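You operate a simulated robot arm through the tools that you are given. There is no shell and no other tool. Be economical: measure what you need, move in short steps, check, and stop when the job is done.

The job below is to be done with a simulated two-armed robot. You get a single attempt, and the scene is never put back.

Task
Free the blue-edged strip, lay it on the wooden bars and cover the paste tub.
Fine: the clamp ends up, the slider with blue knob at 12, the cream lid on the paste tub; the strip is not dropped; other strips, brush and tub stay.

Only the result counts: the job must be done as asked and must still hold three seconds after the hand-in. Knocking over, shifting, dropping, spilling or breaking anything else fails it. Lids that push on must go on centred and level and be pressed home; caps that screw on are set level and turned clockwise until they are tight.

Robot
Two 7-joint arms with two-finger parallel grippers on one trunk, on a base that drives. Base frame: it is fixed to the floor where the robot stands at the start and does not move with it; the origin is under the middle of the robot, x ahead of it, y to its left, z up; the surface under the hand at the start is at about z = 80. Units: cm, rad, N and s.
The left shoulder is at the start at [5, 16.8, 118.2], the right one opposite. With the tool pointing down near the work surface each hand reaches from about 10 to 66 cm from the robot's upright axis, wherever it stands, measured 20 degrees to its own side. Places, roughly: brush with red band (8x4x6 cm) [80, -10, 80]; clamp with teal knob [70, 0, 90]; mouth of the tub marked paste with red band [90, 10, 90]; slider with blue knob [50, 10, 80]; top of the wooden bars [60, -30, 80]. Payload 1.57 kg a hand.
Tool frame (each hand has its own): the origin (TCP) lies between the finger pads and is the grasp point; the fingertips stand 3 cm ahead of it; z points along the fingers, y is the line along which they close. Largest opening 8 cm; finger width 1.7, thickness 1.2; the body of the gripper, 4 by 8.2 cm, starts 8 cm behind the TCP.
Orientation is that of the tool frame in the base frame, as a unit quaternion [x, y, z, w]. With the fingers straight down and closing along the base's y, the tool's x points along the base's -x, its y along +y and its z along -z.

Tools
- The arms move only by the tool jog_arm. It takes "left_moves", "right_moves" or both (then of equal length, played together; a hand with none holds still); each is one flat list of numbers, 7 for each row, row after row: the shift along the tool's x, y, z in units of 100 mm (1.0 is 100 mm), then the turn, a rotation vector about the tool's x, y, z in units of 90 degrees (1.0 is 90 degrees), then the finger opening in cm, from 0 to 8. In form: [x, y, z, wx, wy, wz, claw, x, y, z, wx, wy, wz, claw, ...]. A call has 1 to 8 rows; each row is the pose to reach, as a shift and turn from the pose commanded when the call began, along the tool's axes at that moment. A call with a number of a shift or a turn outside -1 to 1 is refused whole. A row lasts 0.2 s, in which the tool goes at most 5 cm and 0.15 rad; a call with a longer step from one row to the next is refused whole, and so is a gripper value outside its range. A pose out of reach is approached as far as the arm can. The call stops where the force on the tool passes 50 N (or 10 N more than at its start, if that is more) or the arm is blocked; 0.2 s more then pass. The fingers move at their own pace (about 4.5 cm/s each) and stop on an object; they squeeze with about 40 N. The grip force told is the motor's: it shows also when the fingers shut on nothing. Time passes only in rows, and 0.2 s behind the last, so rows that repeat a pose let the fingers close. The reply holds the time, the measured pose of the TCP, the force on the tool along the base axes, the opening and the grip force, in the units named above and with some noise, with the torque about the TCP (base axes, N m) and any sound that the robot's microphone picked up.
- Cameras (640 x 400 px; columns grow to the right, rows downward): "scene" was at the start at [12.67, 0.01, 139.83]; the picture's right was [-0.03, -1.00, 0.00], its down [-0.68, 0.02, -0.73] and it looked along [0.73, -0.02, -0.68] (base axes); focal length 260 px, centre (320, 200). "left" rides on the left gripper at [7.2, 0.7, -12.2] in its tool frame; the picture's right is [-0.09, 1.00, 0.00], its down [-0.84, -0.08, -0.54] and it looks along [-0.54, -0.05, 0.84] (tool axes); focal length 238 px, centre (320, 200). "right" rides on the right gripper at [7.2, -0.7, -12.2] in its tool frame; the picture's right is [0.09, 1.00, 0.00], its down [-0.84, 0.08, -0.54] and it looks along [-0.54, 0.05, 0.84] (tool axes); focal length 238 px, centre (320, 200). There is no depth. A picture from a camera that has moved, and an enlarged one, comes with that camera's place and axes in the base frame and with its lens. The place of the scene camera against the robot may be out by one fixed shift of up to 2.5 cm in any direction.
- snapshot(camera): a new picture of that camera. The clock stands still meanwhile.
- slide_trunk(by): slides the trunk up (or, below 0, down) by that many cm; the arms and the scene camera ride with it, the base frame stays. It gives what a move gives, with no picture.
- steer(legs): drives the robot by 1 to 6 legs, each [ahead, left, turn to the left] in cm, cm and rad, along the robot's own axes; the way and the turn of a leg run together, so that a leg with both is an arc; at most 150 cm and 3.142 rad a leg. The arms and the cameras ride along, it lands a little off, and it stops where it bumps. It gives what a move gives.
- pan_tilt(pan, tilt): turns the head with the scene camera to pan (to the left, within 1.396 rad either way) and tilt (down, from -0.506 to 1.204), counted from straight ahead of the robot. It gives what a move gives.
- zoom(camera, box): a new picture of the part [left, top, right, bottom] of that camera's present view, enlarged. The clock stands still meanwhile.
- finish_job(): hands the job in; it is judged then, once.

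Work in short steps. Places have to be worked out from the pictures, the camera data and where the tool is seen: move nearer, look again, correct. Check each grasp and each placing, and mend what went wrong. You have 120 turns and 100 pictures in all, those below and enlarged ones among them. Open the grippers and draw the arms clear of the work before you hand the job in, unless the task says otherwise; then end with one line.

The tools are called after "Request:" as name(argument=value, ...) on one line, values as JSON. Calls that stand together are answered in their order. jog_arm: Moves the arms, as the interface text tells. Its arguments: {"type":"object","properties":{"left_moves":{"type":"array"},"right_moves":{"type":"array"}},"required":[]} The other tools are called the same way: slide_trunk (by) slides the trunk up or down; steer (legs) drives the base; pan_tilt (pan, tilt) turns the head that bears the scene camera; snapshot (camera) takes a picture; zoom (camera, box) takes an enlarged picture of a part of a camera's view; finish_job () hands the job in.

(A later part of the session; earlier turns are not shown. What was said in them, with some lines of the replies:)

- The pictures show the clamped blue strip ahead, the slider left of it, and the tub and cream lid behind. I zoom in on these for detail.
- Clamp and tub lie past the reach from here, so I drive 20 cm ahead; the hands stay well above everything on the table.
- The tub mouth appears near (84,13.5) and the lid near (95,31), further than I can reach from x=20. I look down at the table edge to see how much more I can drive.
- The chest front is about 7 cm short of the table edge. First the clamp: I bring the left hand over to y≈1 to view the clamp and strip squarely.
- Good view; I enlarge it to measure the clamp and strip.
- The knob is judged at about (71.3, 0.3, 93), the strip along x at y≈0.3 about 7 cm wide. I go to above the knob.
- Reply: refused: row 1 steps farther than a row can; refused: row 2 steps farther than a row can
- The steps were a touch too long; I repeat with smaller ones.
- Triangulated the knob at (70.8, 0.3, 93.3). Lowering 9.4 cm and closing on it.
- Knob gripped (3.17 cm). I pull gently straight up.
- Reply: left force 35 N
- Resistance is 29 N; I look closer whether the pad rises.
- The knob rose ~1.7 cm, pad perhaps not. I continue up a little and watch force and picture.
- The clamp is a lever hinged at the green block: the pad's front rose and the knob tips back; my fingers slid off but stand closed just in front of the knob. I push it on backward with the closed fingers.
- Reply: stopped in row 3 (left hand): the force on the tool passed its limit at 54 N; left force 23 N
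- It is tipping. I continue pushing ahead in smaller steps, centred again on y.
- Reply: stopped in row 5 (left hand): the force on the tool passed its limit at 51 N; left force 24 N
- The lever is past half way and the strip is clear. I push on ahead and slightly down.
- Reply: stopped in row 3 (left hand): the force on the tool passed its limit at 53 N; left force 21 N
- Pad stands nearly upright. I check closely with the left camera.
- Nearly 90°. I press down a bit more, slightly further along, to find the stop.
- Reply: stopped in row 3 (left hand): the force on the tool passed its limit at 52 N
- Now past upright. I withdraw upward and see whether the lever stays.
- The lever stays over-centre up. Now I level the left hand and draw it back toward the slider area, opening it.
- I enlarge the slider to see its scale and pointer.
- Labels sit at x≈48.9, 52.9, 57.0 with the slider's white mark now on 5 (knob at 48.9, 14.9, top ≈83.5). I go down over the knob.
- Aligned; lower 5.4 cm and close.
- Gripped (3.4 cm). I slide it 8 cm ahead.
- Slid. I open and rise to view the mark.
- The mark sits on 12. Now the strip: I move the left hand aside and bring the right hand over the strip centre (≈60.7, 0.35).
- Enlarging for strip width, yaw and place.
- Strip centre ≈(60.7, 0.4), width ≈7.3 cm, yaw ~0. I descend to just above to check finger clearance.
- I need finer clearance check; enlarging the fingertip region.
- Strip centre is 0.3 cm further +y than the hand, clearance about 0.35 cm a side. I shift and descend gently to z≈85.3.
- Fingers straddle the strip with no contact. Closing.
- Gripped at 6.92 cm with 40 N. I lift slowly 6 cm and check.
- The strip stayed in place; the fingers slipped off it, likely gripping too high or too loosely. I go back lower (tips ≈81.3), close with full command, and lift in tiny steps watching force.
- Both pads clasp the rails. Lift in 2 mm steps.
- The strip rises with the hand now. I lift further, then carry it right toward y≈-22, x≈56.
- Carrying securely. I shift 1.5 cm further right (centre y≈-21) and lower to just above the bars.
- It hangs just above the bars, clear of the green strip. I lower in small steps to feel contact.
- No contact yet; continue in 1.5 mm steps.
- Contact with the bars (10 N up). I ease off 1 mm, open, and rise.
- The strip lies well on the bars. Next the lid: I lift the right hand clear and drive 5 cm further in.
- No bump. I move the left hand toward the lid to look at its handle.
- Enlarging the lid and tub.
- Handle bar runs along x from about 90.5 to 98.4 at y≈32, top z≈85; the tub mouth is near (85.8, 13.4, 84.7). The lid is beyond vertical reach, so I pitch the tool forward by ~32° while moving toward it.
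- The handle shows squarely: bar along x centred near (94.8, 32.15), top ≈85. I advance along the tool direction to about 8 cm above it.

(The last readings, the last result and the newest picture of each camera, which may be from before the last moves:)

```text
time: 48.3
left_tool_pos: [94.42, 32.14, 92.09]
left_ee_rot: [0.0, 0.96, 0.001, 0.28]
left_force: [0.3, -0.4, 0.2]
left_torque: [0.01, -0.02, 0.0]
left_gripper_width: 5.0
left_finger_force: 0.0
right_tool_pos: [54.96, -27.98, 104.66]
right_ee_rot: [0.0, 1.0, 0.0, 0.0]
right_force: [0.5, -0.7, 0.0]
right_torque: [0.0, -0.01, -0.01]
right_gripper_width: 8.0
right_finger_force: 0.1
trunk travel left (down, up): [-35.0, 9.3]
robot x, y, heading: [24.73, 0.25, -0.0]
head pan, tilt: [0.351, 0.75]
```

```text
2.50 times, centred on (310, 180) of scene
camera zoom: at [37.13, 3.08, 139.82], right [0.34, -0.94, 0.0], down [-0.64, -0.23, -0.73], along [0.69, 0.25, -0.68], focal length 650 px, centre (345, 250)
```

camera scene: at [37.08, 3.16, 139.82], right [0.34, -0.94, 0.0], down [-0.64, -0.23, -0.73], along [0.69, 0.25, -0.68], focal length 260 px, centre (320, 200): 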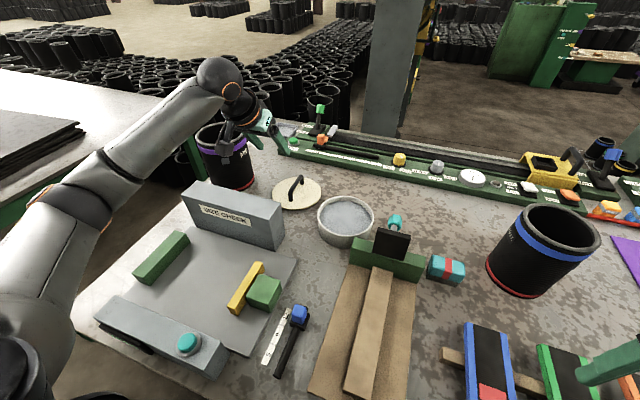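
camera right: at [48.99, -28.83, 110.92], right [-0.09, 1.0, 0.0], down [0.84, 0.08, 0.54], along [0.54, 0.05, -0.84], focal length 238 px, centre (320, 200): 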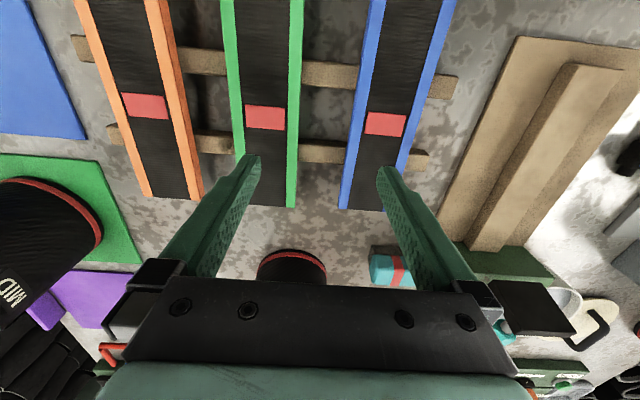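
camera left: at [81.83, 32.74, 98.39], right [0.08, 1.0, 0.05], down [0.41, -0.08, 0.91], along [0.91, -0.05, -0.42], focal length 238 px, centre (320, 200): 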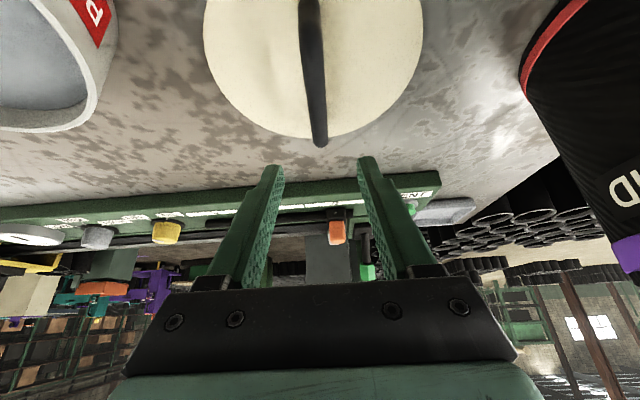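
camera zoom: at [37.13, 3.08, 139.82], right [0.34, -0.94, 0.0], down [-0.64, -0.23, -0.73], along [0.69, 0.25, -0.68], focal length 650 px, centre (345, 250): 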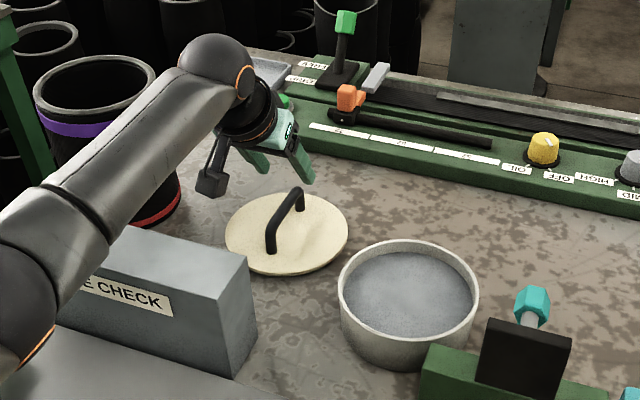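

Within reach and aligned in y. I lower straight down ~7.9 cm so the bar lies between the pads.

Request:
jog_arm(left_moves=[0.1, 0, 0.17, 0, 0, 0, 5, 0.2, 0, 0.34, 0, 0, 0, 5, 0.3, 0, 0.5, 0, 0, 0, 5, 0.37, 0, 0.61, 0, 0, 0, 5, 0.405, 0, 0.67, 0, 0, 0, 5])

Request:
snapshot(camera="left")

Request:
zoom(camera="scene", box=[240, 130, 380, 250])

```text
time: 49.5
left_tool_pos: [94.5, 32.32, 84.49]
left_ee_rot: [0.0, 0.96, 0.001, 0.281]
left_force: [-0.7, 0.2, 2.6]
left_torque: [-0.04, 0.0, 0.03]
left_gripper_width: 4.98
left_finger_force: 0.0
right_tool_pos: [54.85, -27.94, 104.74]
right_ee_rot: [0.001, 1.0, 0.001, 0.0]
right_force: [-0.8, -1.1, 0.2]
right_torque: [-0.04, 0.04, 0.0]
right_gripper_width: 8.02
right_finger_force: 0.0
trunk travel left (down, up): [-35.0, 9.3]
robot x, y, heading: [24.84, -0.13, -0.003]
head pan, tilt: [0.351, 0.75]
```

```text
37 pictures are left
camera left: at [81.93, 32.9, 90.75], right [0.08, 1.0, 0.05], down [0.41, -0.08, 0.91], along [0.91, -0.05, -0.42], focal length 238 px, centre (320, 200)
```

left: 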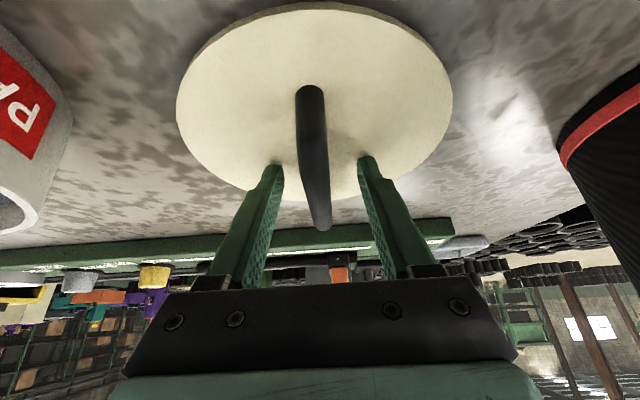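

```text
3.33 times, centred on (310, 190) of scene
camera zoom: at [37.04, 3.11, 139.84], right [0.34, -0.94, 0.0], down [-0.64, -0.23, -0.73], along [0.69, 0.25, -0.68], focal length 866 px, centre (353, 233)
```

zoom: 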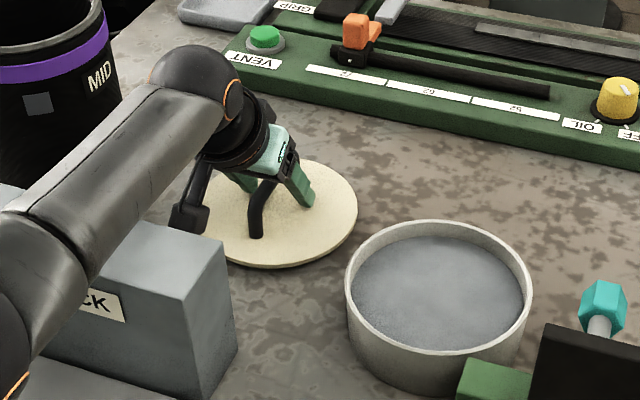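

The bar lies between the pads at TCP. Closing.

Request:
jog_arm(left_moves=[0, 0, 0, 0, 0, 0, 0, 0, 0, 0, 0, 0, 0, 0, 0, 0, 0, 0, 0, 0, 0, 0, 0, 0, 0, 0, 0, 0])

Request:
jog_arm(left_moves=[-0.027, 0, -0.042, 0, 0, 0, 0, -0.054, 0, -0.084, 0, 0, 0, 0, -0.08, 0, -0.126, 0, 0, 0, 0])

Request:
snapshot(camera="left")

Request:
zoom(camera="scene", box=[240, 130, 380, 250])

```text
time: 50.5
left_tool_pos: [94.63, 32.32, 84.4]
left_ee_rot: [0.0, 0.96, 0.0, 0.281]
left_force: [0.8, 1.5, 4.4]
left_torque: [0.0, -0.08, 0.1]
left_gripper_width: 1.32
left_finger_force: 29.9
right_tool_pos: [54.81, -27.95, 104.75]
right_ee_rot: [0.0, 1.0, 0.0, 0.001]
right_force: [0.4, -0.3, -0.4]
right_torque: [0.0, -0.02, -0.02]
right_gripper_width: 8.02
right_finger_force: 0.0
trunk travel left (down, up): [-35.0, 9.3]
robot x, y, heading: [24.66, 0.13, 0.005]
head pan, tilt: [0.351, 0.75]
```

```text
time: 51.3
left_tool_pos: [94.44, 32.23, 85.82]
left_ee_rot: [0.0, 0.96, 0.0, 0.279]
left_force: [-0.8, 0.1, -0.9]
left_torque: [-0.03, -0.01, -0.03]
left_gripper_width: 1.34
left_finger_force: 29.7
right_tool_pos: [54.82, -27.95, 104.68]
right_ee_rot: [0.0, 1.0, 0.0, 0.0]
right_force: [0.4, -0.5, 0.5]
right_torque: [-0.03, 0.0, -0.02]
right_gripper_width: 7.96
right_finger_force: 0.2
trunk travel left (down, up): [-35.0, 9.3]
robot x, y, heading: [24.79, 0.48, -0.003]
head pan, tilt: [0.351, 0.75]
```

```text
35 pictures are left
camera left: at [81.89, 32.78, 92.12], right [0.08, 1.0, 0.05], down [0.42, -0.08, 0.91], along [0.91, -0.05, -0.42], focal length 238 px, centre (320, 200)
```

left: 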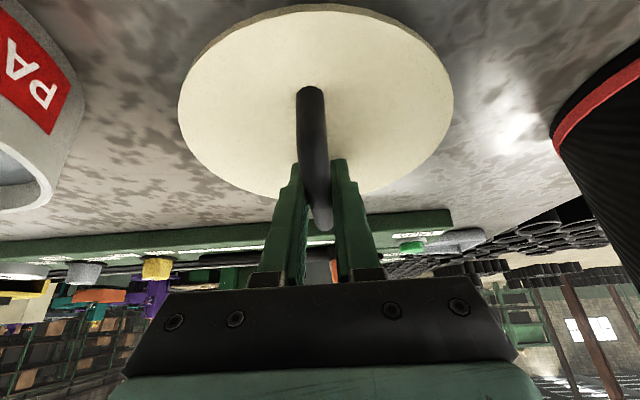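

```text
3.33 times, centred on (310, 190) of scene
camera zoom: at [37.09, 3.12, 139.82], right [0.34, -0.94, 0.0], down [-0.64, -0.23, -0.73], along [0.69, 0.25, -0.68], focal length 866 px, centre (353, 233)
```

zoom: 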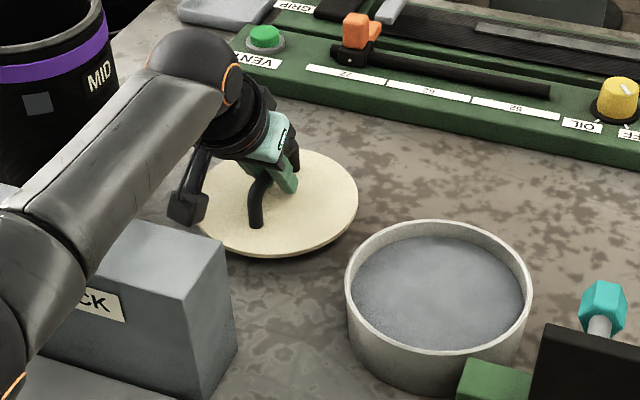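

The lid hangs level in the hand. I lift ~10 cm, then carry it toward the tub (≈86.1, 13.3, rim ≈85.3).

Request:
jog_arm(left_moves=[-0.08, 0, -0.126, 0, 0, 0, 0, -0.19, 0, -0.294, 0, 0, 0, 0, -0.3, 0, -0.462, 0, 0, 0, 0, -0.41, 0, -0.63, 0, 0, 0, 0, -0.51, 0, -0.79, 0, 0, 0, 0])

Request:
jog_arm(left_moves=[0.05, -0.15, -0.03, 0, 0, 0, 0, 0.12, -0.35, -0.08, 0, 0, 0, 0, 0.2, -0.55, -0.13, 0, 0, 0, 0, 0.28, -0.75, -0.18, 0, 0, 0, 0, 0.353, -0.95, -0.228, 0, 0, 0, 0])

Request:
jog_arm(left_moves=[0.05, -0.15, -0.03, 0, 0, 0, 0, 0.12, -0.35, -0.08, 0, 0, 0, 0, 0.2, -0.55, -0.13, 0, 0, 0, 0, 0.28, -0.75, -0.18, 0, 0, 0, 0, 0.353, -0.95, -0.228, 0, 0, 0, 0])

Request:
snapshot(camera="left")

Request:
snapshot(camera="scene")

```text
time: 52.5
left_tool_pos: [94.69, 32.14, 95.28]
left_ee_rot: [0.0, 0.96, 0.001, 0.28]
left_force: [0.6, 0.0, -0.6]
left_torque: [0.03, 0.03, -0.01]
left_gripper_width: 1.32
left_finger_force: 29.6
right_tool_pos: [54.93, -27.9, 104.72]
right_ee_rot: [0.001, 1.0, 0.001, 0.0]
right_force: [0.0, -0.8, -0.5]
right_torque: [-0.03, 0.0, -0.03]
right_gripper_width: 8.0
right_finger_force: 0.1
trunk travel left (down, up): [-35.0, 9.3]
robot x, y, heading: [24.77, 0.04, -0.0]
head pan, tilt: [0.351, 0.75]
```

```text
time: 53.7
left_tool_pos: [90.54, 22.73, 95.41]
left_ee_rot: [0.0, 0.96, 0.001, 0.28]
left_force: [0.1, -0.5, -0.7]
left_torque: [0.0, -0.04, 0.0]
left_gripper_width: 1.31
left_finger_force: 30.3
right_tool_pos: [54.88, -27.98, 104.75]
right_ee_rot: [0.0, 1.0, 0.0, 0.0]
right_force: [0.2, 0.6, 0.0]
right_torque: [0.01, -0.03, -0.02]
right_gripper_width: 7.98
right_finger_force: 0.0
trunk travel left (down, up): [-35.0, 9.3]
robot x, y, heading: [25.04, 0.16, 0.003]
head pan, tilt: [0.351, 0.75]
```

```text
time: 54.9
left_tool_pos: [86.32, 12.94, 95.2]
left_ee_rot: [0.0, 0.96, 0.0, 0.279]
left_force: [0.2, 0.0, -0.3]
left_torque: [0.01, -0.02, 0.0]
left_gripper_width: 1.29
left_finger_force: 30.6
right_tool_pos: [54.83, -28.07, 104.67]
right_ee_rot: [0.0, 1.0, 0.0, 0.0]
right_force: [-0.5, 0.5, -0.4]
right_torque: [0.0, -0.01, -0.01]
right_gripper_width: 8.01
right_finger_force: 0.0
trunk travel left (down, up): [-35.0, 9.3]
robot x, y, heading: [24.8, -0.02, 0.002]
head pan, tilt: [0.351, 0.75]
```

```text
33 pictures are left
camera left: at [73.68, 13.51, 101.54], right [0.08, 1.0, 0.05], down [0.42, -0.08, 0.91], along [0.91, -0.05, -0.42], focal length 238 px, centre (320, 200)
```

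left: 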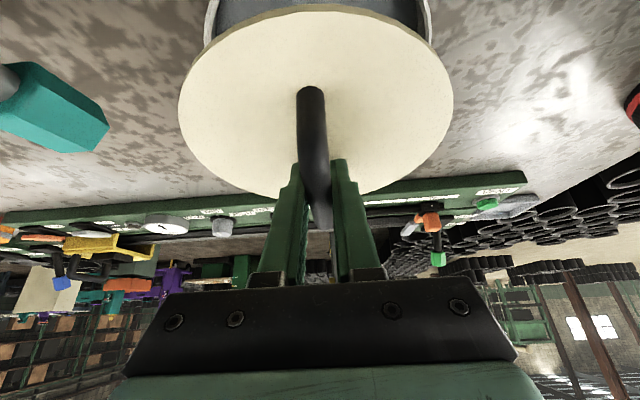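

```text
32 pictures are left
camera scene: at [37.08, 3.1, 139.82], right [0.34, -0.94, 0.0], down [-0.64, -0.23, -0.73], along [0.69, 0.25, -0.68], focal length 260 px, centre (320, 200)
```

scene: 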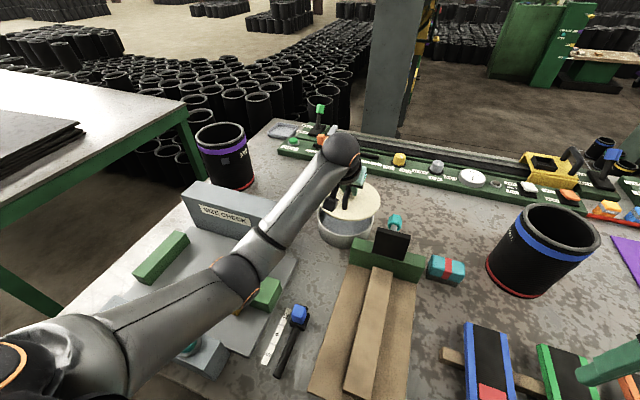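

I correct to tub centre (TCP → 85.7, 13.35) and lower to ~2 cm above the rim, then check.

Request:
jog_arm(left_moves=[0.1, 0.02, 0.1, 0, 0, 0, 0, 0.18, 0.04, 0.2, 0, 0, 0, 0, 0.25, 0.04, 0.28, 0, 0, 0, 0])

Request:
snapshot(camera="left")

Request:
zoom(camera="scene", box=[280, 150, 420, 260])

```text
time: 55.7
left_tool_pos: [85.71, 13.58, 91.59]
left_ee_rot: [0.0, 0.96, 0.001, 0.28]
left_force: [-0.5, 0.0, -0.2]
left_torque: [0.0, -0.01, 0.01]
left_gripper_width: 1.31
left_finger_force: 29.7
right_tool_pos: [54.93, -27.96, 104.68]
right_ee_rot: [0.0, 1.0, 0.0, 0.0]
right_force: [0.7, 0.8, 1.3]
right_torque: [0.03, 0.01, 0.0]
right_gripper_width: 7.98
right_finger_force: 0.1
trunk travel left (down, up): [-35.0, 9.3]
robot x, y, heading: [25.13, 0.04, -0.001]
head pan, tilt: [0.351, 0.75]
```

```text
31 pictures are left
camera left: at [73.02, 14.13, 97.85], right [0.08, 1.0, 0.05], down [0.41, -0.08, 0.91], along [0.91, -0.05, -0.42], focal length 238 px, centre (320, 200)
```

left: 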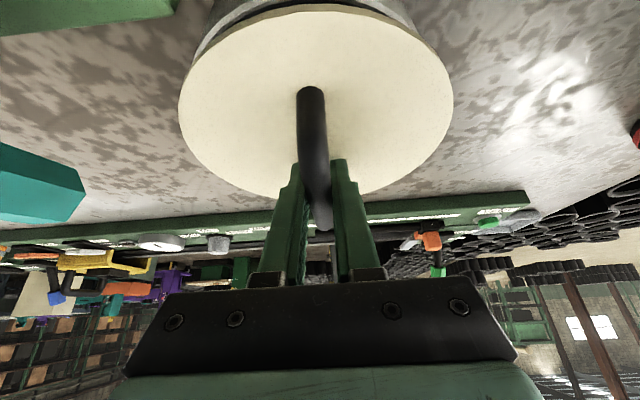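

```text
3.64 times, centred on (350, 205) of scene
camera zoom: at [37.09, 3.13, 139.82], right [0.34, -0.94, 0.0], down [-0.64, -0.23, -0.73], along [0.69, 0.25, -0.68], focal length 945 px, centre (211, 182)
```

zoom: 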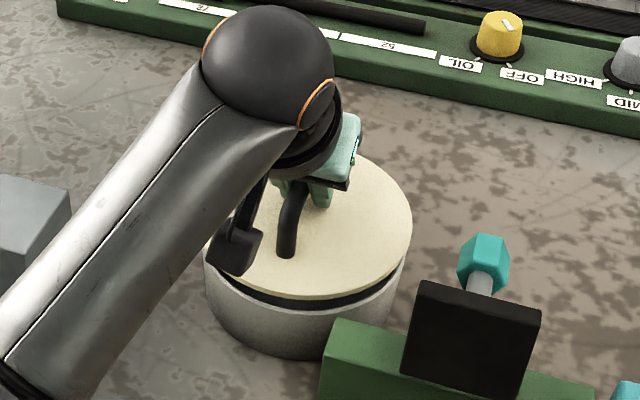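

Close. I enlarge the left view to compare the rim and lid edges.

Request:
zoom(camera="left", box=[160, 0, 480, 110])

Request:
zoom(camera="right", box=[440, 200, 640, 400])

```text
2.00 times, centred on (320, 55) of left
camera zoom: at [73.02, 14.13, 97.85], right [0.08, 1.0, 0.05], down [0.41, -0.08, 0.91], along [0.91, -0.05, -0.42], focal length 477 px, centre (320, 490)
```

zoom: 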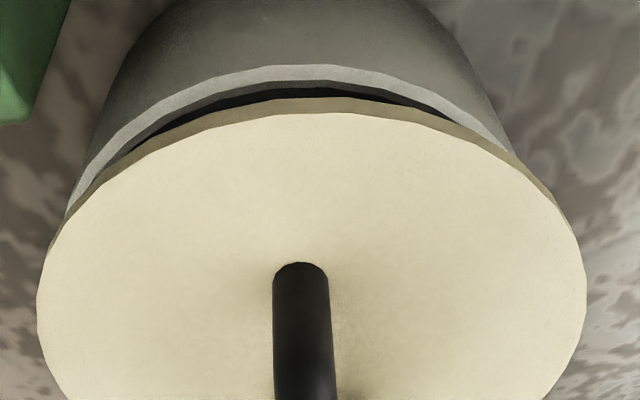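

```text
2.00 times, centred on (540, 300) of right
camera zoom: at [47.72, -28.62, 116.79], right [-0.09, 1.0, 0.0], down [0.84, 0.08, 0.54], along [0.54, 0.05, -0.84], focal length 477 px, centre (-120, 0)
```

zoom: 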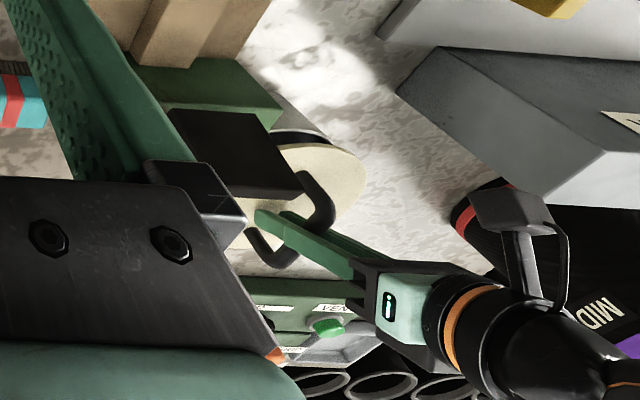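

Lid and rim centres agree within ~0.2 cm. I lower vertically in small steps until contact.

Request:
jog_arm(left_moves=[0.022, 0, 0.034, 0, 0, 0, 0, 0.043, 0, 0.067, 0, 0, 0, 0, 0.065, 0, 0.101, 0, 0, 0, 0, 0.076, 0, 0.118, 0, 0, 0, 0, 0.087, 0, 0.134, 0, 0, 0, 0])

Request:
zoom(camera="left", box=[160, 0, 480, 110])

Request:
zoom(camera="scene", box=[290, 170, 400, 260])

```text
time: 56.9
left_tool_pos: [85.66, 13.51, 89.89]
left_ee_rot: [-0.001, 0.96, 0.001, 0.279]
left_force: [0.1, -0.2, -0.9]
left_torque: [0.0, 0.0, 0.01]
left_gripper_width: 1.33
left_finger_force: 29.8
right_tool_pos: [54.84, -27.86, 104.51]
right_ee_rot: [0.0, 1.0, 0.0, 0.001]
right_force: [0.0, 0.9, -0.6]
right_torque: [0.0, 0.0, 0.04]
right_gripper_width: 8.01
right_finger_force: 0.1
trunk travel left (down, up): [-35.0, 9.3]
robot x, y, heading: [25.07, -0.09, 0.002]
head pan, tilt: [0.351, 0.75]
```

```text
2.00 times, centred on (320, 55) of left
camera zoom: at [73.03, 14.1, 96.27], right [0.08, 1.0, 0.05], down [0.42, -0.08, 0.91], along [0.91, -0.05, -0.42], focal length 477 px, centre (320, 490)
```

zoom: 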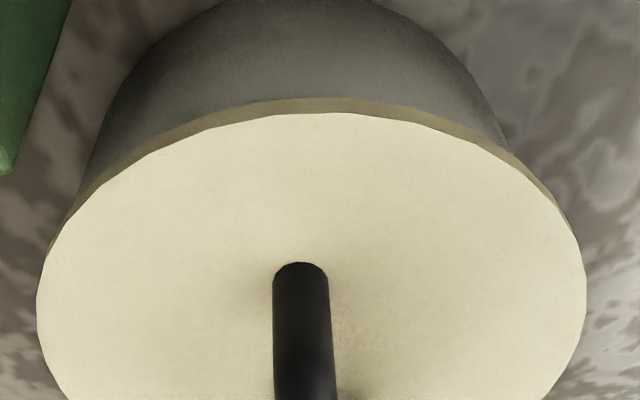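

```text
4.44 times, centred on (345, 215) of scene
camera zoom: at [37.09, 3.12, 139.82], right [0.34, -0.94, 0.0], down [-0.64, -0.23, -0.73], along [0.69, 0.25, -0.68], focal length 1155 px, centre (209, 133)
```

zoom: 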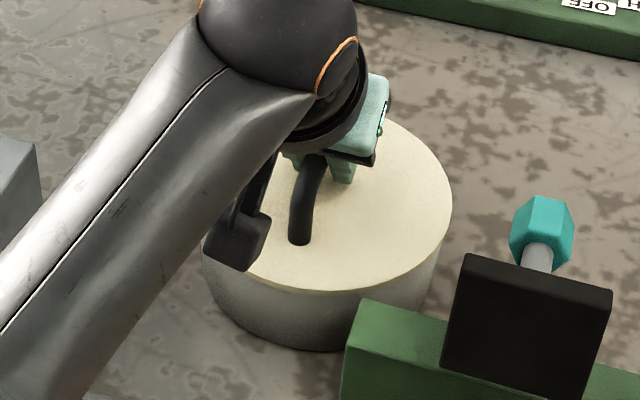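

Azimuth comparison shows lid and tub aligned to ~0.1 cm. No contact yet; continue down.

Request:
jog_arm(left_moves=[0.008, 0, 0.0126, 0, 0, 0, 0, 0.016, 0, 0.0252, 0, 0, 0, 0, 0.024, 0, 0.038, 0, 0, 0, 0])

```text
time: 57.7
left_tool_pos: [85.68, 13.42, 89.57]
left_ee_rot: [0.001, 0.96, 0.0, 0.282]
left_force: [-1.3, -0.3, 6.1]
left_torque: [0.0, 0.42, -0.03]
left_gripper_width: 1.27
left_finger_force: 29.6
right_tool_pos: [54.78, -27.97, 104.74]
right_ee_rot: [0.0, 1.0, 0.0, 0.001]
right_force: [-0.5, 0.3, -0.1]
right_torque: [-0.03, 0.03, 0.0]
right_gripper_width: 8.01
right_finger_force: 0.1
trunk travel left (down, up): [-35.0, 9.3]
robot x, y, heading: [25.01, 0.04, -0.003]
head pan, tilt: [0.351, 0.75]
```

Contact starts on the near side (6 N). I press a little more and look.

Request:
jog_arm(left_moves=[0.008, 0, 0.0126, 0, 0, 0, 0, 0.016, 0, 0.0252, 0, 0, 0, 0])

Request:
zoom(camera="left", box=[160, 0, 480, 110])

Request:
zoom(camera="scene", box=[290, 170, 400, 260])

```text
time: 58.3
left_tool_pos: [85.61, 13.39, 89.72]
left_ee_rot: [0.0, 0.959, 0.0, 0.284]
left_force: [-2.9, 1.0, 18.1]
left_torque: [-0.03, 0.56, -0.05]
left_gripper_width: 1.29
left_finger_force: 29.9
right_tool_pos: [54.7, -28.01, 104.7]
right_ee_rot: [0.0, 1.0, 0.0, 0.001]
right_force: [-0.4, 0.1, -0.6]
right_torque: [0.0, 0.02, 0.01]
right_gripper_width: 8.01
right_finger_force: 0.1
trunk travel left (down, up): [-35.0, 9.3]
robot x, y, heading: [25.04, -0.1, -0.0]
head pan, tilt: [0.351, 0.75]
```

```text
2.00 times, centred on (320, 55) of left
camera zoom: at [72.97, 14.09, 95.88], right [0.08, 1.0, 0.05], down [0.41, -0.08, 0.91], along [0.91, -0.05, -0.41], focal length 477 px, centre (320, 490)
```

zoom: 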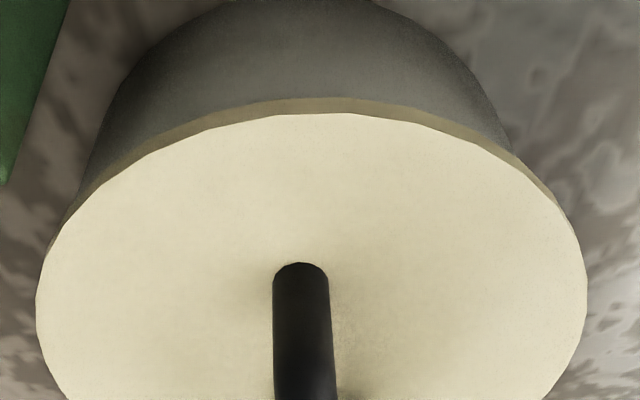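

```text
4.44 times, centred on (345, 215) of scene
camera zoom: at [36.87, 3.09, 139.87], right [0.34, -0.94, 0.0], down [-0.64, -0.23, -0.73], along [0.69, 0.25, -0.68], focal length 1155 px, centre (209, 133)
```

zoom: 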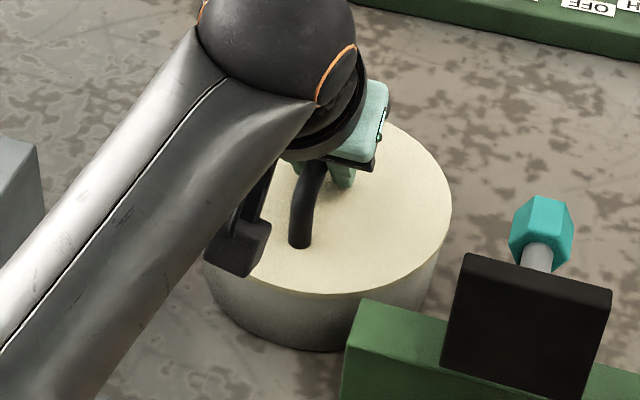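

It rests on the rim (18 N). I relax the push, release the handle, and look at how the lid sits.

Request:
jog_arm(left_moves=[-0.016, 0, -0.025, 0, 0, 0, 0, -0.016, 0, -0.025, 0, 0, 0, 4, -0.016, 0, -0.025, 0, 0, 0, 4, -0.016, 0, -0.025, 0, 0, 0, 4])

Request:
jog_arm(left_moves=[-0.1, 0, -0.17, 0, 0, 0, 4, -0.25, 0, -0.4, 0, 0, 0, 4, -0.4, 0, -0.62, 0, 0, 0, 4])

Request:
snapshot(camera="left")

Request:
zoom(camera="scene", box=[290, 170, 400, 260])

```text
time: 59.3
left_tool_pos: [85.62, 13.53, 89.76]
left_ee_rot: [0.0, 0.96, 0.001, 0.28]
left_force: [0.6, 5.1, 12.4]
left_torque: [-0.04, -0.1, 0.09]
left_gripper_width: 3.65
left_finger_force: 0.0
right_tool_pos: [54.77, -27.94, 104.73]
right_ee_rot: [0.0, 1.0, 0.0, 0.001]
right_force: [-0.6, -0.9, 0.2]
right_torque: [-0.02, 0.0, 0.0]
right_gripper_width: 7.96
right_finger_force: 0.0
trunk travel left (down, up): [-35.0, 9.3]
robot x, y, heading: [25.15, -0.19, -0.001]
head pan, tilt: [0.351, 0.75]
```

```text
time: 60.1
left_tool_pos: [85.67, 13.53, 97.0]
left_ee_rot: [0.001, 0.96, 0.0, 0.279]
left_force: [0.2, 0.8, 0.1]
left_torque: [-0.03, 0.0, -0.02]
left_gripper_width: 3.96
left_finger_force: 0.0
right_tool_pos: [54.86, -28.02, 104.68]
right_ee_rot: [0.0, 1.0, 0.0, 0.0]
right_force: [-0.1, 0.7, -0.2]
right_torque: [0.02, -0.01, -0.02]
right_gripper_width: 7.99
right_finger_force: 0.1
trunk travel left (down, up): [-35.0, 9.3]
robot x, y, heading: [24.87, -0.56, -0.001]
head pan, tilt: [0.351, 0.75]
```

```text
23 pictures are left
camera left: at [73.02, 14.08, 103.36], right [0.08, 1.0, 0.05], down [0.42, -0.08, 0.91], along [0.91, -0.05, -0.42], focal length 238 px, centre (320, 200)
```

left: 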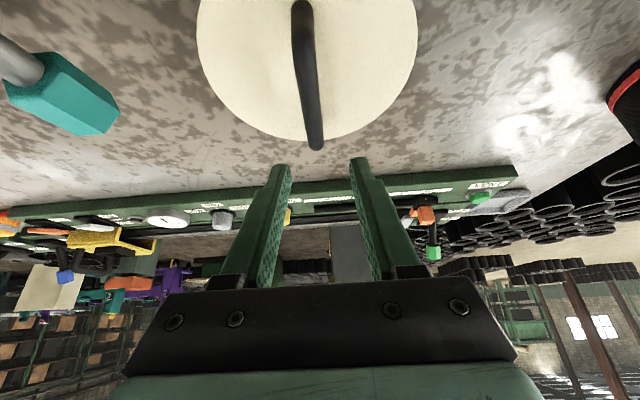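

```text
4.44 times, centred on (345, 215) of scene
camera zoom: at [37.07, 3.12, 139.82], right [0.34, -0.94, 0.0], down [-0.64, -0.23, -0.73], along [0.69, 0.25, -0.68], focal length 1155 px, centre (209, 133)
```

zoom: 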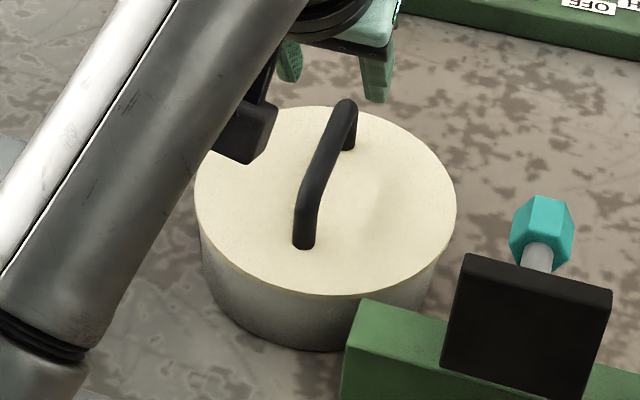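

The lid sits centred and level. I close the fingers, turn the tool back to vertical above the handle, and will press down on the handle's middle.

Request:
jog_arm(left_moves=[-0.06, 0, -0.09, 0, 0.09, 0, 0, -0.1, 0, -0.15, 0, 0.18, 0, 0, -0.1, 0, -0.15, 0, 0.27, 0, 0, -0.1, 0, -0.15, 0, 0.36, 0, 0])

Request:
snapshot(camera="left")

```text
time: 61.1
left_tool_pos: [85.6, 13.61, 98.68]
left_ee_rot: [-0.001, 1.0, 0.0, -0.001]
left_force: [0.2, -0.1, -0.6]
left_torque: [0.0, -0.01, 0.0]
left_gripper_width: 0.0
left_finger_force: 20.7
right_tool_pos: [54.75, -27.84, 104.6]
right_ee_rot: [-0.001, 1.0, 0.001, 0.0]
right_force: [-0.7, -1.2, 0.7]
right_torque: [0.02, 0.01, -0.01]
right_gripper_width: 7.99
right_finger_force: 0.1
trunk travel left (down, up): [-35.0, 9.3]
robot x, y, heading: [25.17, 0.02, 0.001]
head pan, tilt: [0.351, 0.75]
```

```text
21 pictures are left
camera left: at [78.5, 14.15, 110.82], right [0.09, 1.0, 0.0], down [0.84, -0.08, 0.54], along [0.54, -0.05, -0.84], focal length 238 px, centre (320, 200)
```

left: 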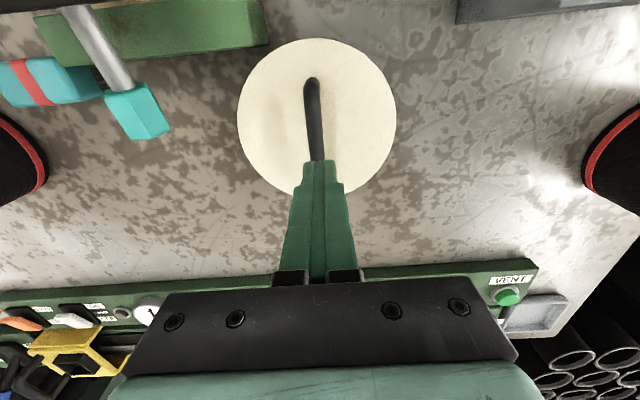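

Lid centre (85.95, 13.4). I align and descend onto the handle.

Request:
jog_arm(left_moves=[-0.035, -0.02, 0.2, 0, 0, 0, 0, -0.035, -0.02, 0.4, 0, 0, 0, 0, -0.035, -0.02, 0.45, 0, 0, 0, 0, -0.035, -0.02, 0.48, 0, 0, 0, 0, -0.035, -0.02, 0.51, 0, 0, 0, 0, -0.035, -0.02, 0.54, 0, 0, 0, 0])

```text
time: 62.5
left_tool_pos: [86.06, 13.21, 93.85]
left_ee_rot: [-0.001, 1.0, 0.0, 0.007]
left_force: [-4.9, -0.7, 29.3]
left_torque: [-0.03, 0.23, 0.0]
left_gripper_width: 0.0
left_finger_force: 20.8
right_tool_pos: [54.58, -27.97, 104.8]
right_ee_rot: [0.0, 1.0, 0.001, 0.002]
right_force: [0.5, -0.5, 0.3]
right_torque: [-0.02, -0.01, 0.0]
right_gripper_width: 8.03
right_finger_force: 0.0
trunk travel left (down, up): [-35.0, 9.3]
robot x, y, heading: [24.51, 0.5, 0.002]
head pan, tilt: [0.351, 0.75]
```

29 N at contact, tip z≈90.9. I press harder in small steps.

Request:
jog_arm(left_moves=[0, 0.01, 0.02, 0, 0, 0, 0, 0, 0.01, 0.035, 0, 0, 0, 0, 0, 0.01, 0.05, 0, 0, 0, 0, 0, 0.01, 0.065, 0, 0, 0, 0, 0, 0.01, 0.08, 0, 0, 0, 0])

Request:
zoom(camera="scene", box=[290, 170, 400, 260])

```text
time: 63.5
left_tool_pos: [86.43, 13.31, 94.0]
left_ee_rot: [0.001, 1.0, -0.001, 0.013]
left_force: [-5.4, 0.7, 19.4]
left_torque: [-0.02, 0.36, -0.11]
left_gripper_width: 0.01
left_finger_force: 21.0
right_tool_pos: [54.77, -27.87, 104.67]
right_ee_rot: [0.0, 1.0, 0.0, 0.001]
right_force: [0.3, 0.1, -0.4]
right_torque: [0.03, 0.01, -0.02]
right_gripper_width: 8.0
right_finger_force: 0.1
trunk travel left (down, up): [-35.0, 9.3]
robot x, y, heading: [24.74, 0.01, 0.001]
head pan, tilt: [0.351, 0.75]
stopped in row 5 (left hand): the force on the tool passed its limit at 50 N (the readings are from after the stop); the commanded pose is now the measured one
```

```text
4.44 times, centred on (345, 215) of scene
camera zoom: at [36.89, 3.1, 139.79], right [0.34, -0.94, 0.0], down [-0.64, -0.23, -0.73], along [0.69, 0.25, -0.68], focal length 1155 px, centre (209, 133)
```

zoom: 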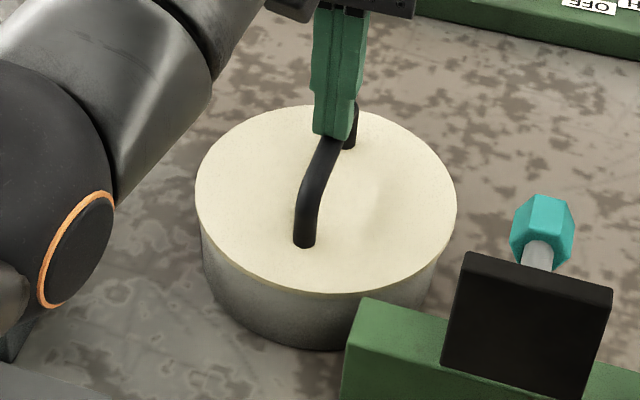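

Pressed with 50 N without further travel: it's home. I raise the hand clear and inspect.

Request:
jog_arm(left_moves=[0, 0, -0.2, 0, 0, 0, 0, 0.1, 0, -0.6, 0, 0, 0, 2, 0.3, 0, -0.95, 0, 0, 0, 4])

Request:
jog_arm(left_moves=[0.4, 0.1, -0.2, 0, 0, 0, 4, 0.8, 0.25, -0.3, 0, 0, 0, 4])

Request:
jog_arm(left_moves=[0.4, 0.1, 0, 0, 0, 0, 4, 0.8, 0.25, 0, 0, 0, 0, 4])

Request:
snapshot(camera="scene")

Request:
zoom(camera="scene", box=[290, 170, 400, 260])

Request:
snapshot(camera="left")

```text
time: 64.3
left_tool_pos: [83.46, 13.61, 102.77]
left_ee_rot: [-0.001, 1.0, 0.001, 0.009]
left_force: [-0.5, 0.0, -0.3]
left_torque: [0.01, -0.03, -0.01]
left_gripper_width: 3.98
left_finger_force: 0.0
right_tool_pos: [54.85, -27.89, 104.6]
right_ee_rot: [0.0, 1.0, 0.001, 0.0]
right_force: [0.0, 0.6, 1.3]
right_torque: [-0.07, 0.01, -0.03]
right_gripper_width: 7.99
right_finger_force: 0.1
trunk travel left (down, up): [-35.0, 9.3]
robot x, y, heading: [24.71, -0.09, -0.004]
head pan, tilt: [0.351, 0.75]
```

```text
time: 64.9
left_tool_pos: [75.27, 15.97, 105.7]
left_ee_rot: [0.0, 1.0, 0.0, 0.008]
left_force: [0.2, 0.8, 0.5]
left_torque: [0.01, -0.01, 0.01]
left_gripper_width: 4.01
left_finger_force: 0.1
right_tool_pos: [54.94, -28.09, 104.68]
right_ee_rot: [0.0, 1.0, 0.0, 0.001]
right_force: [0.6, 0.5, 0.0]
right_torque: [-0.02, -0.01, -0.01]
right_gripper_width: 7.99
right_finger_force: 0.1
trunk travel left (down, up): [-35.0, 9.3]
robot x, y, heading: [24.69, -0.2, 0.002]
head pan, tilt: [0.351, 0.75]
```

```text
time: 65.5
left_tool_pos: [67.34, 18.35, 105.62]
left_ee_rot: [0.0, 1.0, 0.0, 0.008]
left_force: [0.5, 0.4, 1.0]
left_torque: [0.0, -0.01, 0.02]
left_gripper_width: 4.01
left_finger_force: 0.0
right_tool_pos: [54.81, -27.94, 104.68]
right_ee_rot: [0.001, 1.0, -0.001, 0.001]
right_force: [0.2, -0.2, 0.4]
right_torque: [-0.02, -0.01, -0.02]
right_gripper_width: 7.98
right_finger_force: 0.0
trunk travel left (down, up): [-35.0, 9.3]
robot x, y, heading: [24.86, 0.16, 0.003]
head pan, tilt: [0.351, 0.75]
```

```text
19 pictures are left
camera scene: at [37.03, 3.15, 139.83], right [0.34, -0.94, 0.0], down [-0.64, -0.23, -0.73], along [0.69, 0.25, -0.68], focal length 260 px, centre (320, 200)
```

scene: 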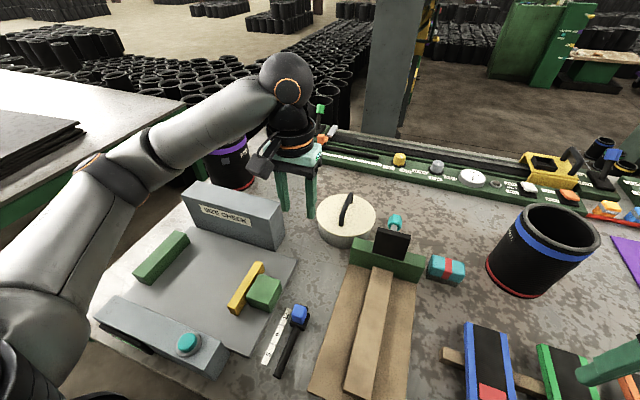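

```text
4.44 times, centred on (345, 215) of scene
camera zoom: at [37.03, 3.15, 139.83], right [0.34, -0.94, 0.0], down [-0.64, -0.23, -0.73], along [0.69, 0.25, -0.68], focal length 1155 px, centre (209, 133)
```

zoom: 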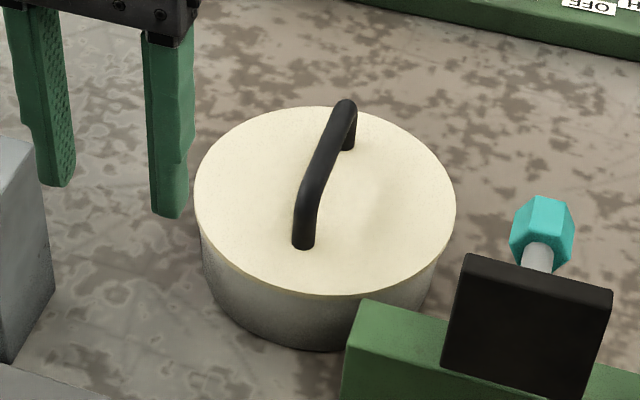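

```text
17 pictures are left
camera left: at [59.98, 19.02, 117.55], right [0.09, 1.0, 0.0], down [0.83, -0.08, 0.56], along [0.55, -0.05, -0.83], focal length 238 px, centre (320, 200)
```

left: 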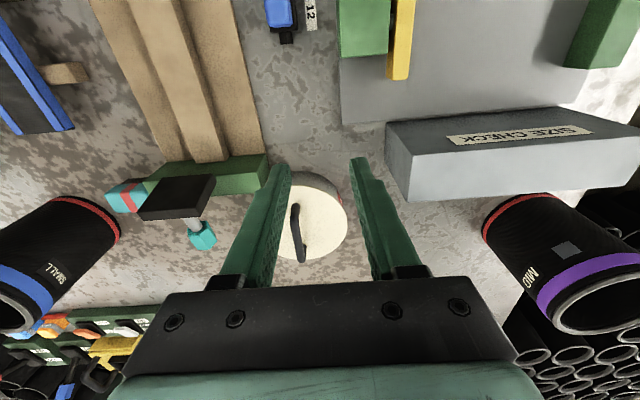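

Lid is flush and centred. I check the slider mark once more, then back the robot off.

Request:
zoom(camera="scene", box=[250, 290, 330, 390])

Request:
steer(legs=[[-25, 0, 0]])

Request:
pan_tilt(pan=0, tilt=0.75)

Request:
snapshot(camera="scene")

Request:
snapshot(camera="left")

```text
4.00 times, centred on (290, 340) of scene
camera zoom: at [37.03, 3.15, 139.83], right [0.34, -0.94, 0.0], down [-0.64, -0.23, -0.73], along [0.69, 0.25, -0.68], focal length 1039 px, centre (440, -360)
```

zoom: 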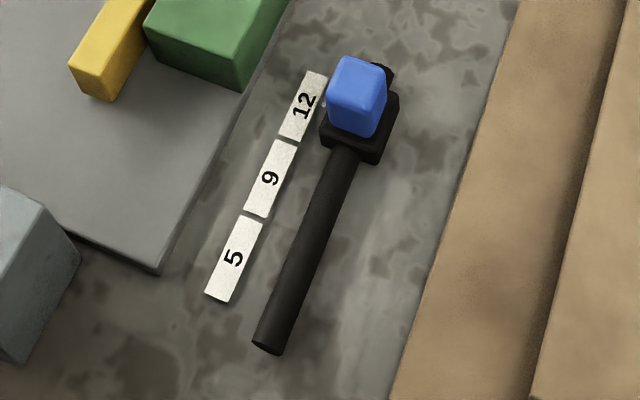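

```text
time: 67.3
left_tool_pos: [42.58, 18.44, 105.64]
left_ee_rot: [0.0, 1.0, -0.001, 0.009]
left_force: [0.7, 1.1, 1.0]
left_torque: [-0.01, -0.01, -0.03]
left_gripper_width: 4.01
left_finger_force: 0.1
right_tool_pos: [29.85, -27.98, 104.63]
right_ee_rot: [0.0, 1.0, 0.0, 0.001]
right_force: [-0.1, -0.3, 0.0]
right_torque: [0.01, -0.04, -0.01]
right_gripper_width: 8.01
right_finger_force: 0.0
trunk travel left (down, up): [-35.0, 9.3]
robot x, y, heading: [0.25, 0.09, -0.0]
head pan, tilt: [0.351, 0.75]
```

```text
time: 68.2
left_tool_pos: [42.55, 18.47, 105.58]
left_ee_rot: [0.0, 1.0, 0.001, 0.009]
left_force: [0.7, 0.0, 0.4]
left_torque: [-0.03, 0.01, 0.0]
left_gripper_width: 4.02
left_finger_force: 0.0
right_tool_pos: [30.02, -28.02, 104.58]
right_ee_rot: [0.0, 1.0, 0.0, 0.0]
right_force: [1.3, 0.0, -0.5]
right_torque: [-0.01, 0.0, -0.03]
right_gripper_width: 8.0
right_finger_force: 0.1
trunk travel left (down, up): [-35.0, 9.3]
robot x, y, heading: [0.06, 0.07, -0.002]
head pan, tilt: [0.0, 0.75]
```

```text
15 pictures are left
camera scene: at [12.69, 0.29, 139.82], right [0.0, -1.0, 0.0], down [-0.68, 0.0, -0.73], along [0.73, 0.0, -0.68], focal length 260 px, centre (320, 200)
```

scene: 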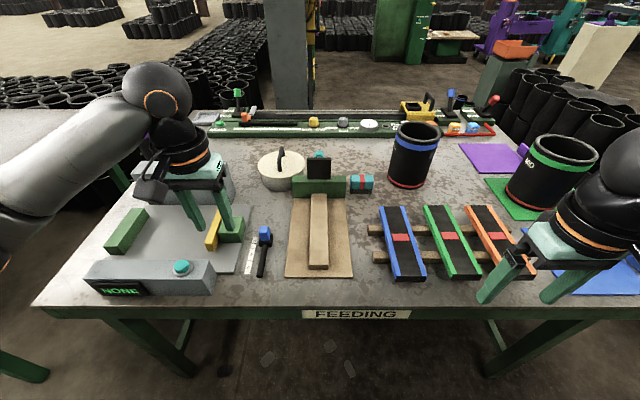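

```text
14 pictures are left
camera left: at [35.16, 19.01, 117.55], right [0.09, 1.0, 0.0], down [0.83, -0.08, 0.56], along [0.55, -0.05, -0.83], focal length 238 px, centre (320, 200)
```

left: 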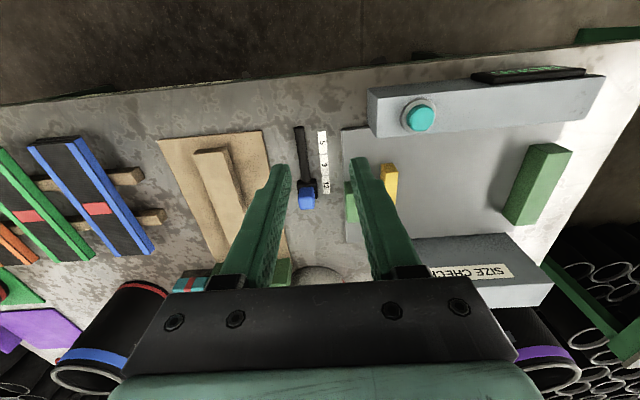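

All states look right: clamp up, slider on 12, strip on the bars, lid on the tub, hands clear. Handing in.

Request:
finish_job()

```text
The job is handed in.
```

I freed the blue-edged strip and laid it on the wooden bars, with the clamp left up. The slider with the blue knob is at 12 and the cream lid is on the paste tub, pressed down with 50 N. My first grip on the strip slipped off before it lifted; the second held and it was not dropped.
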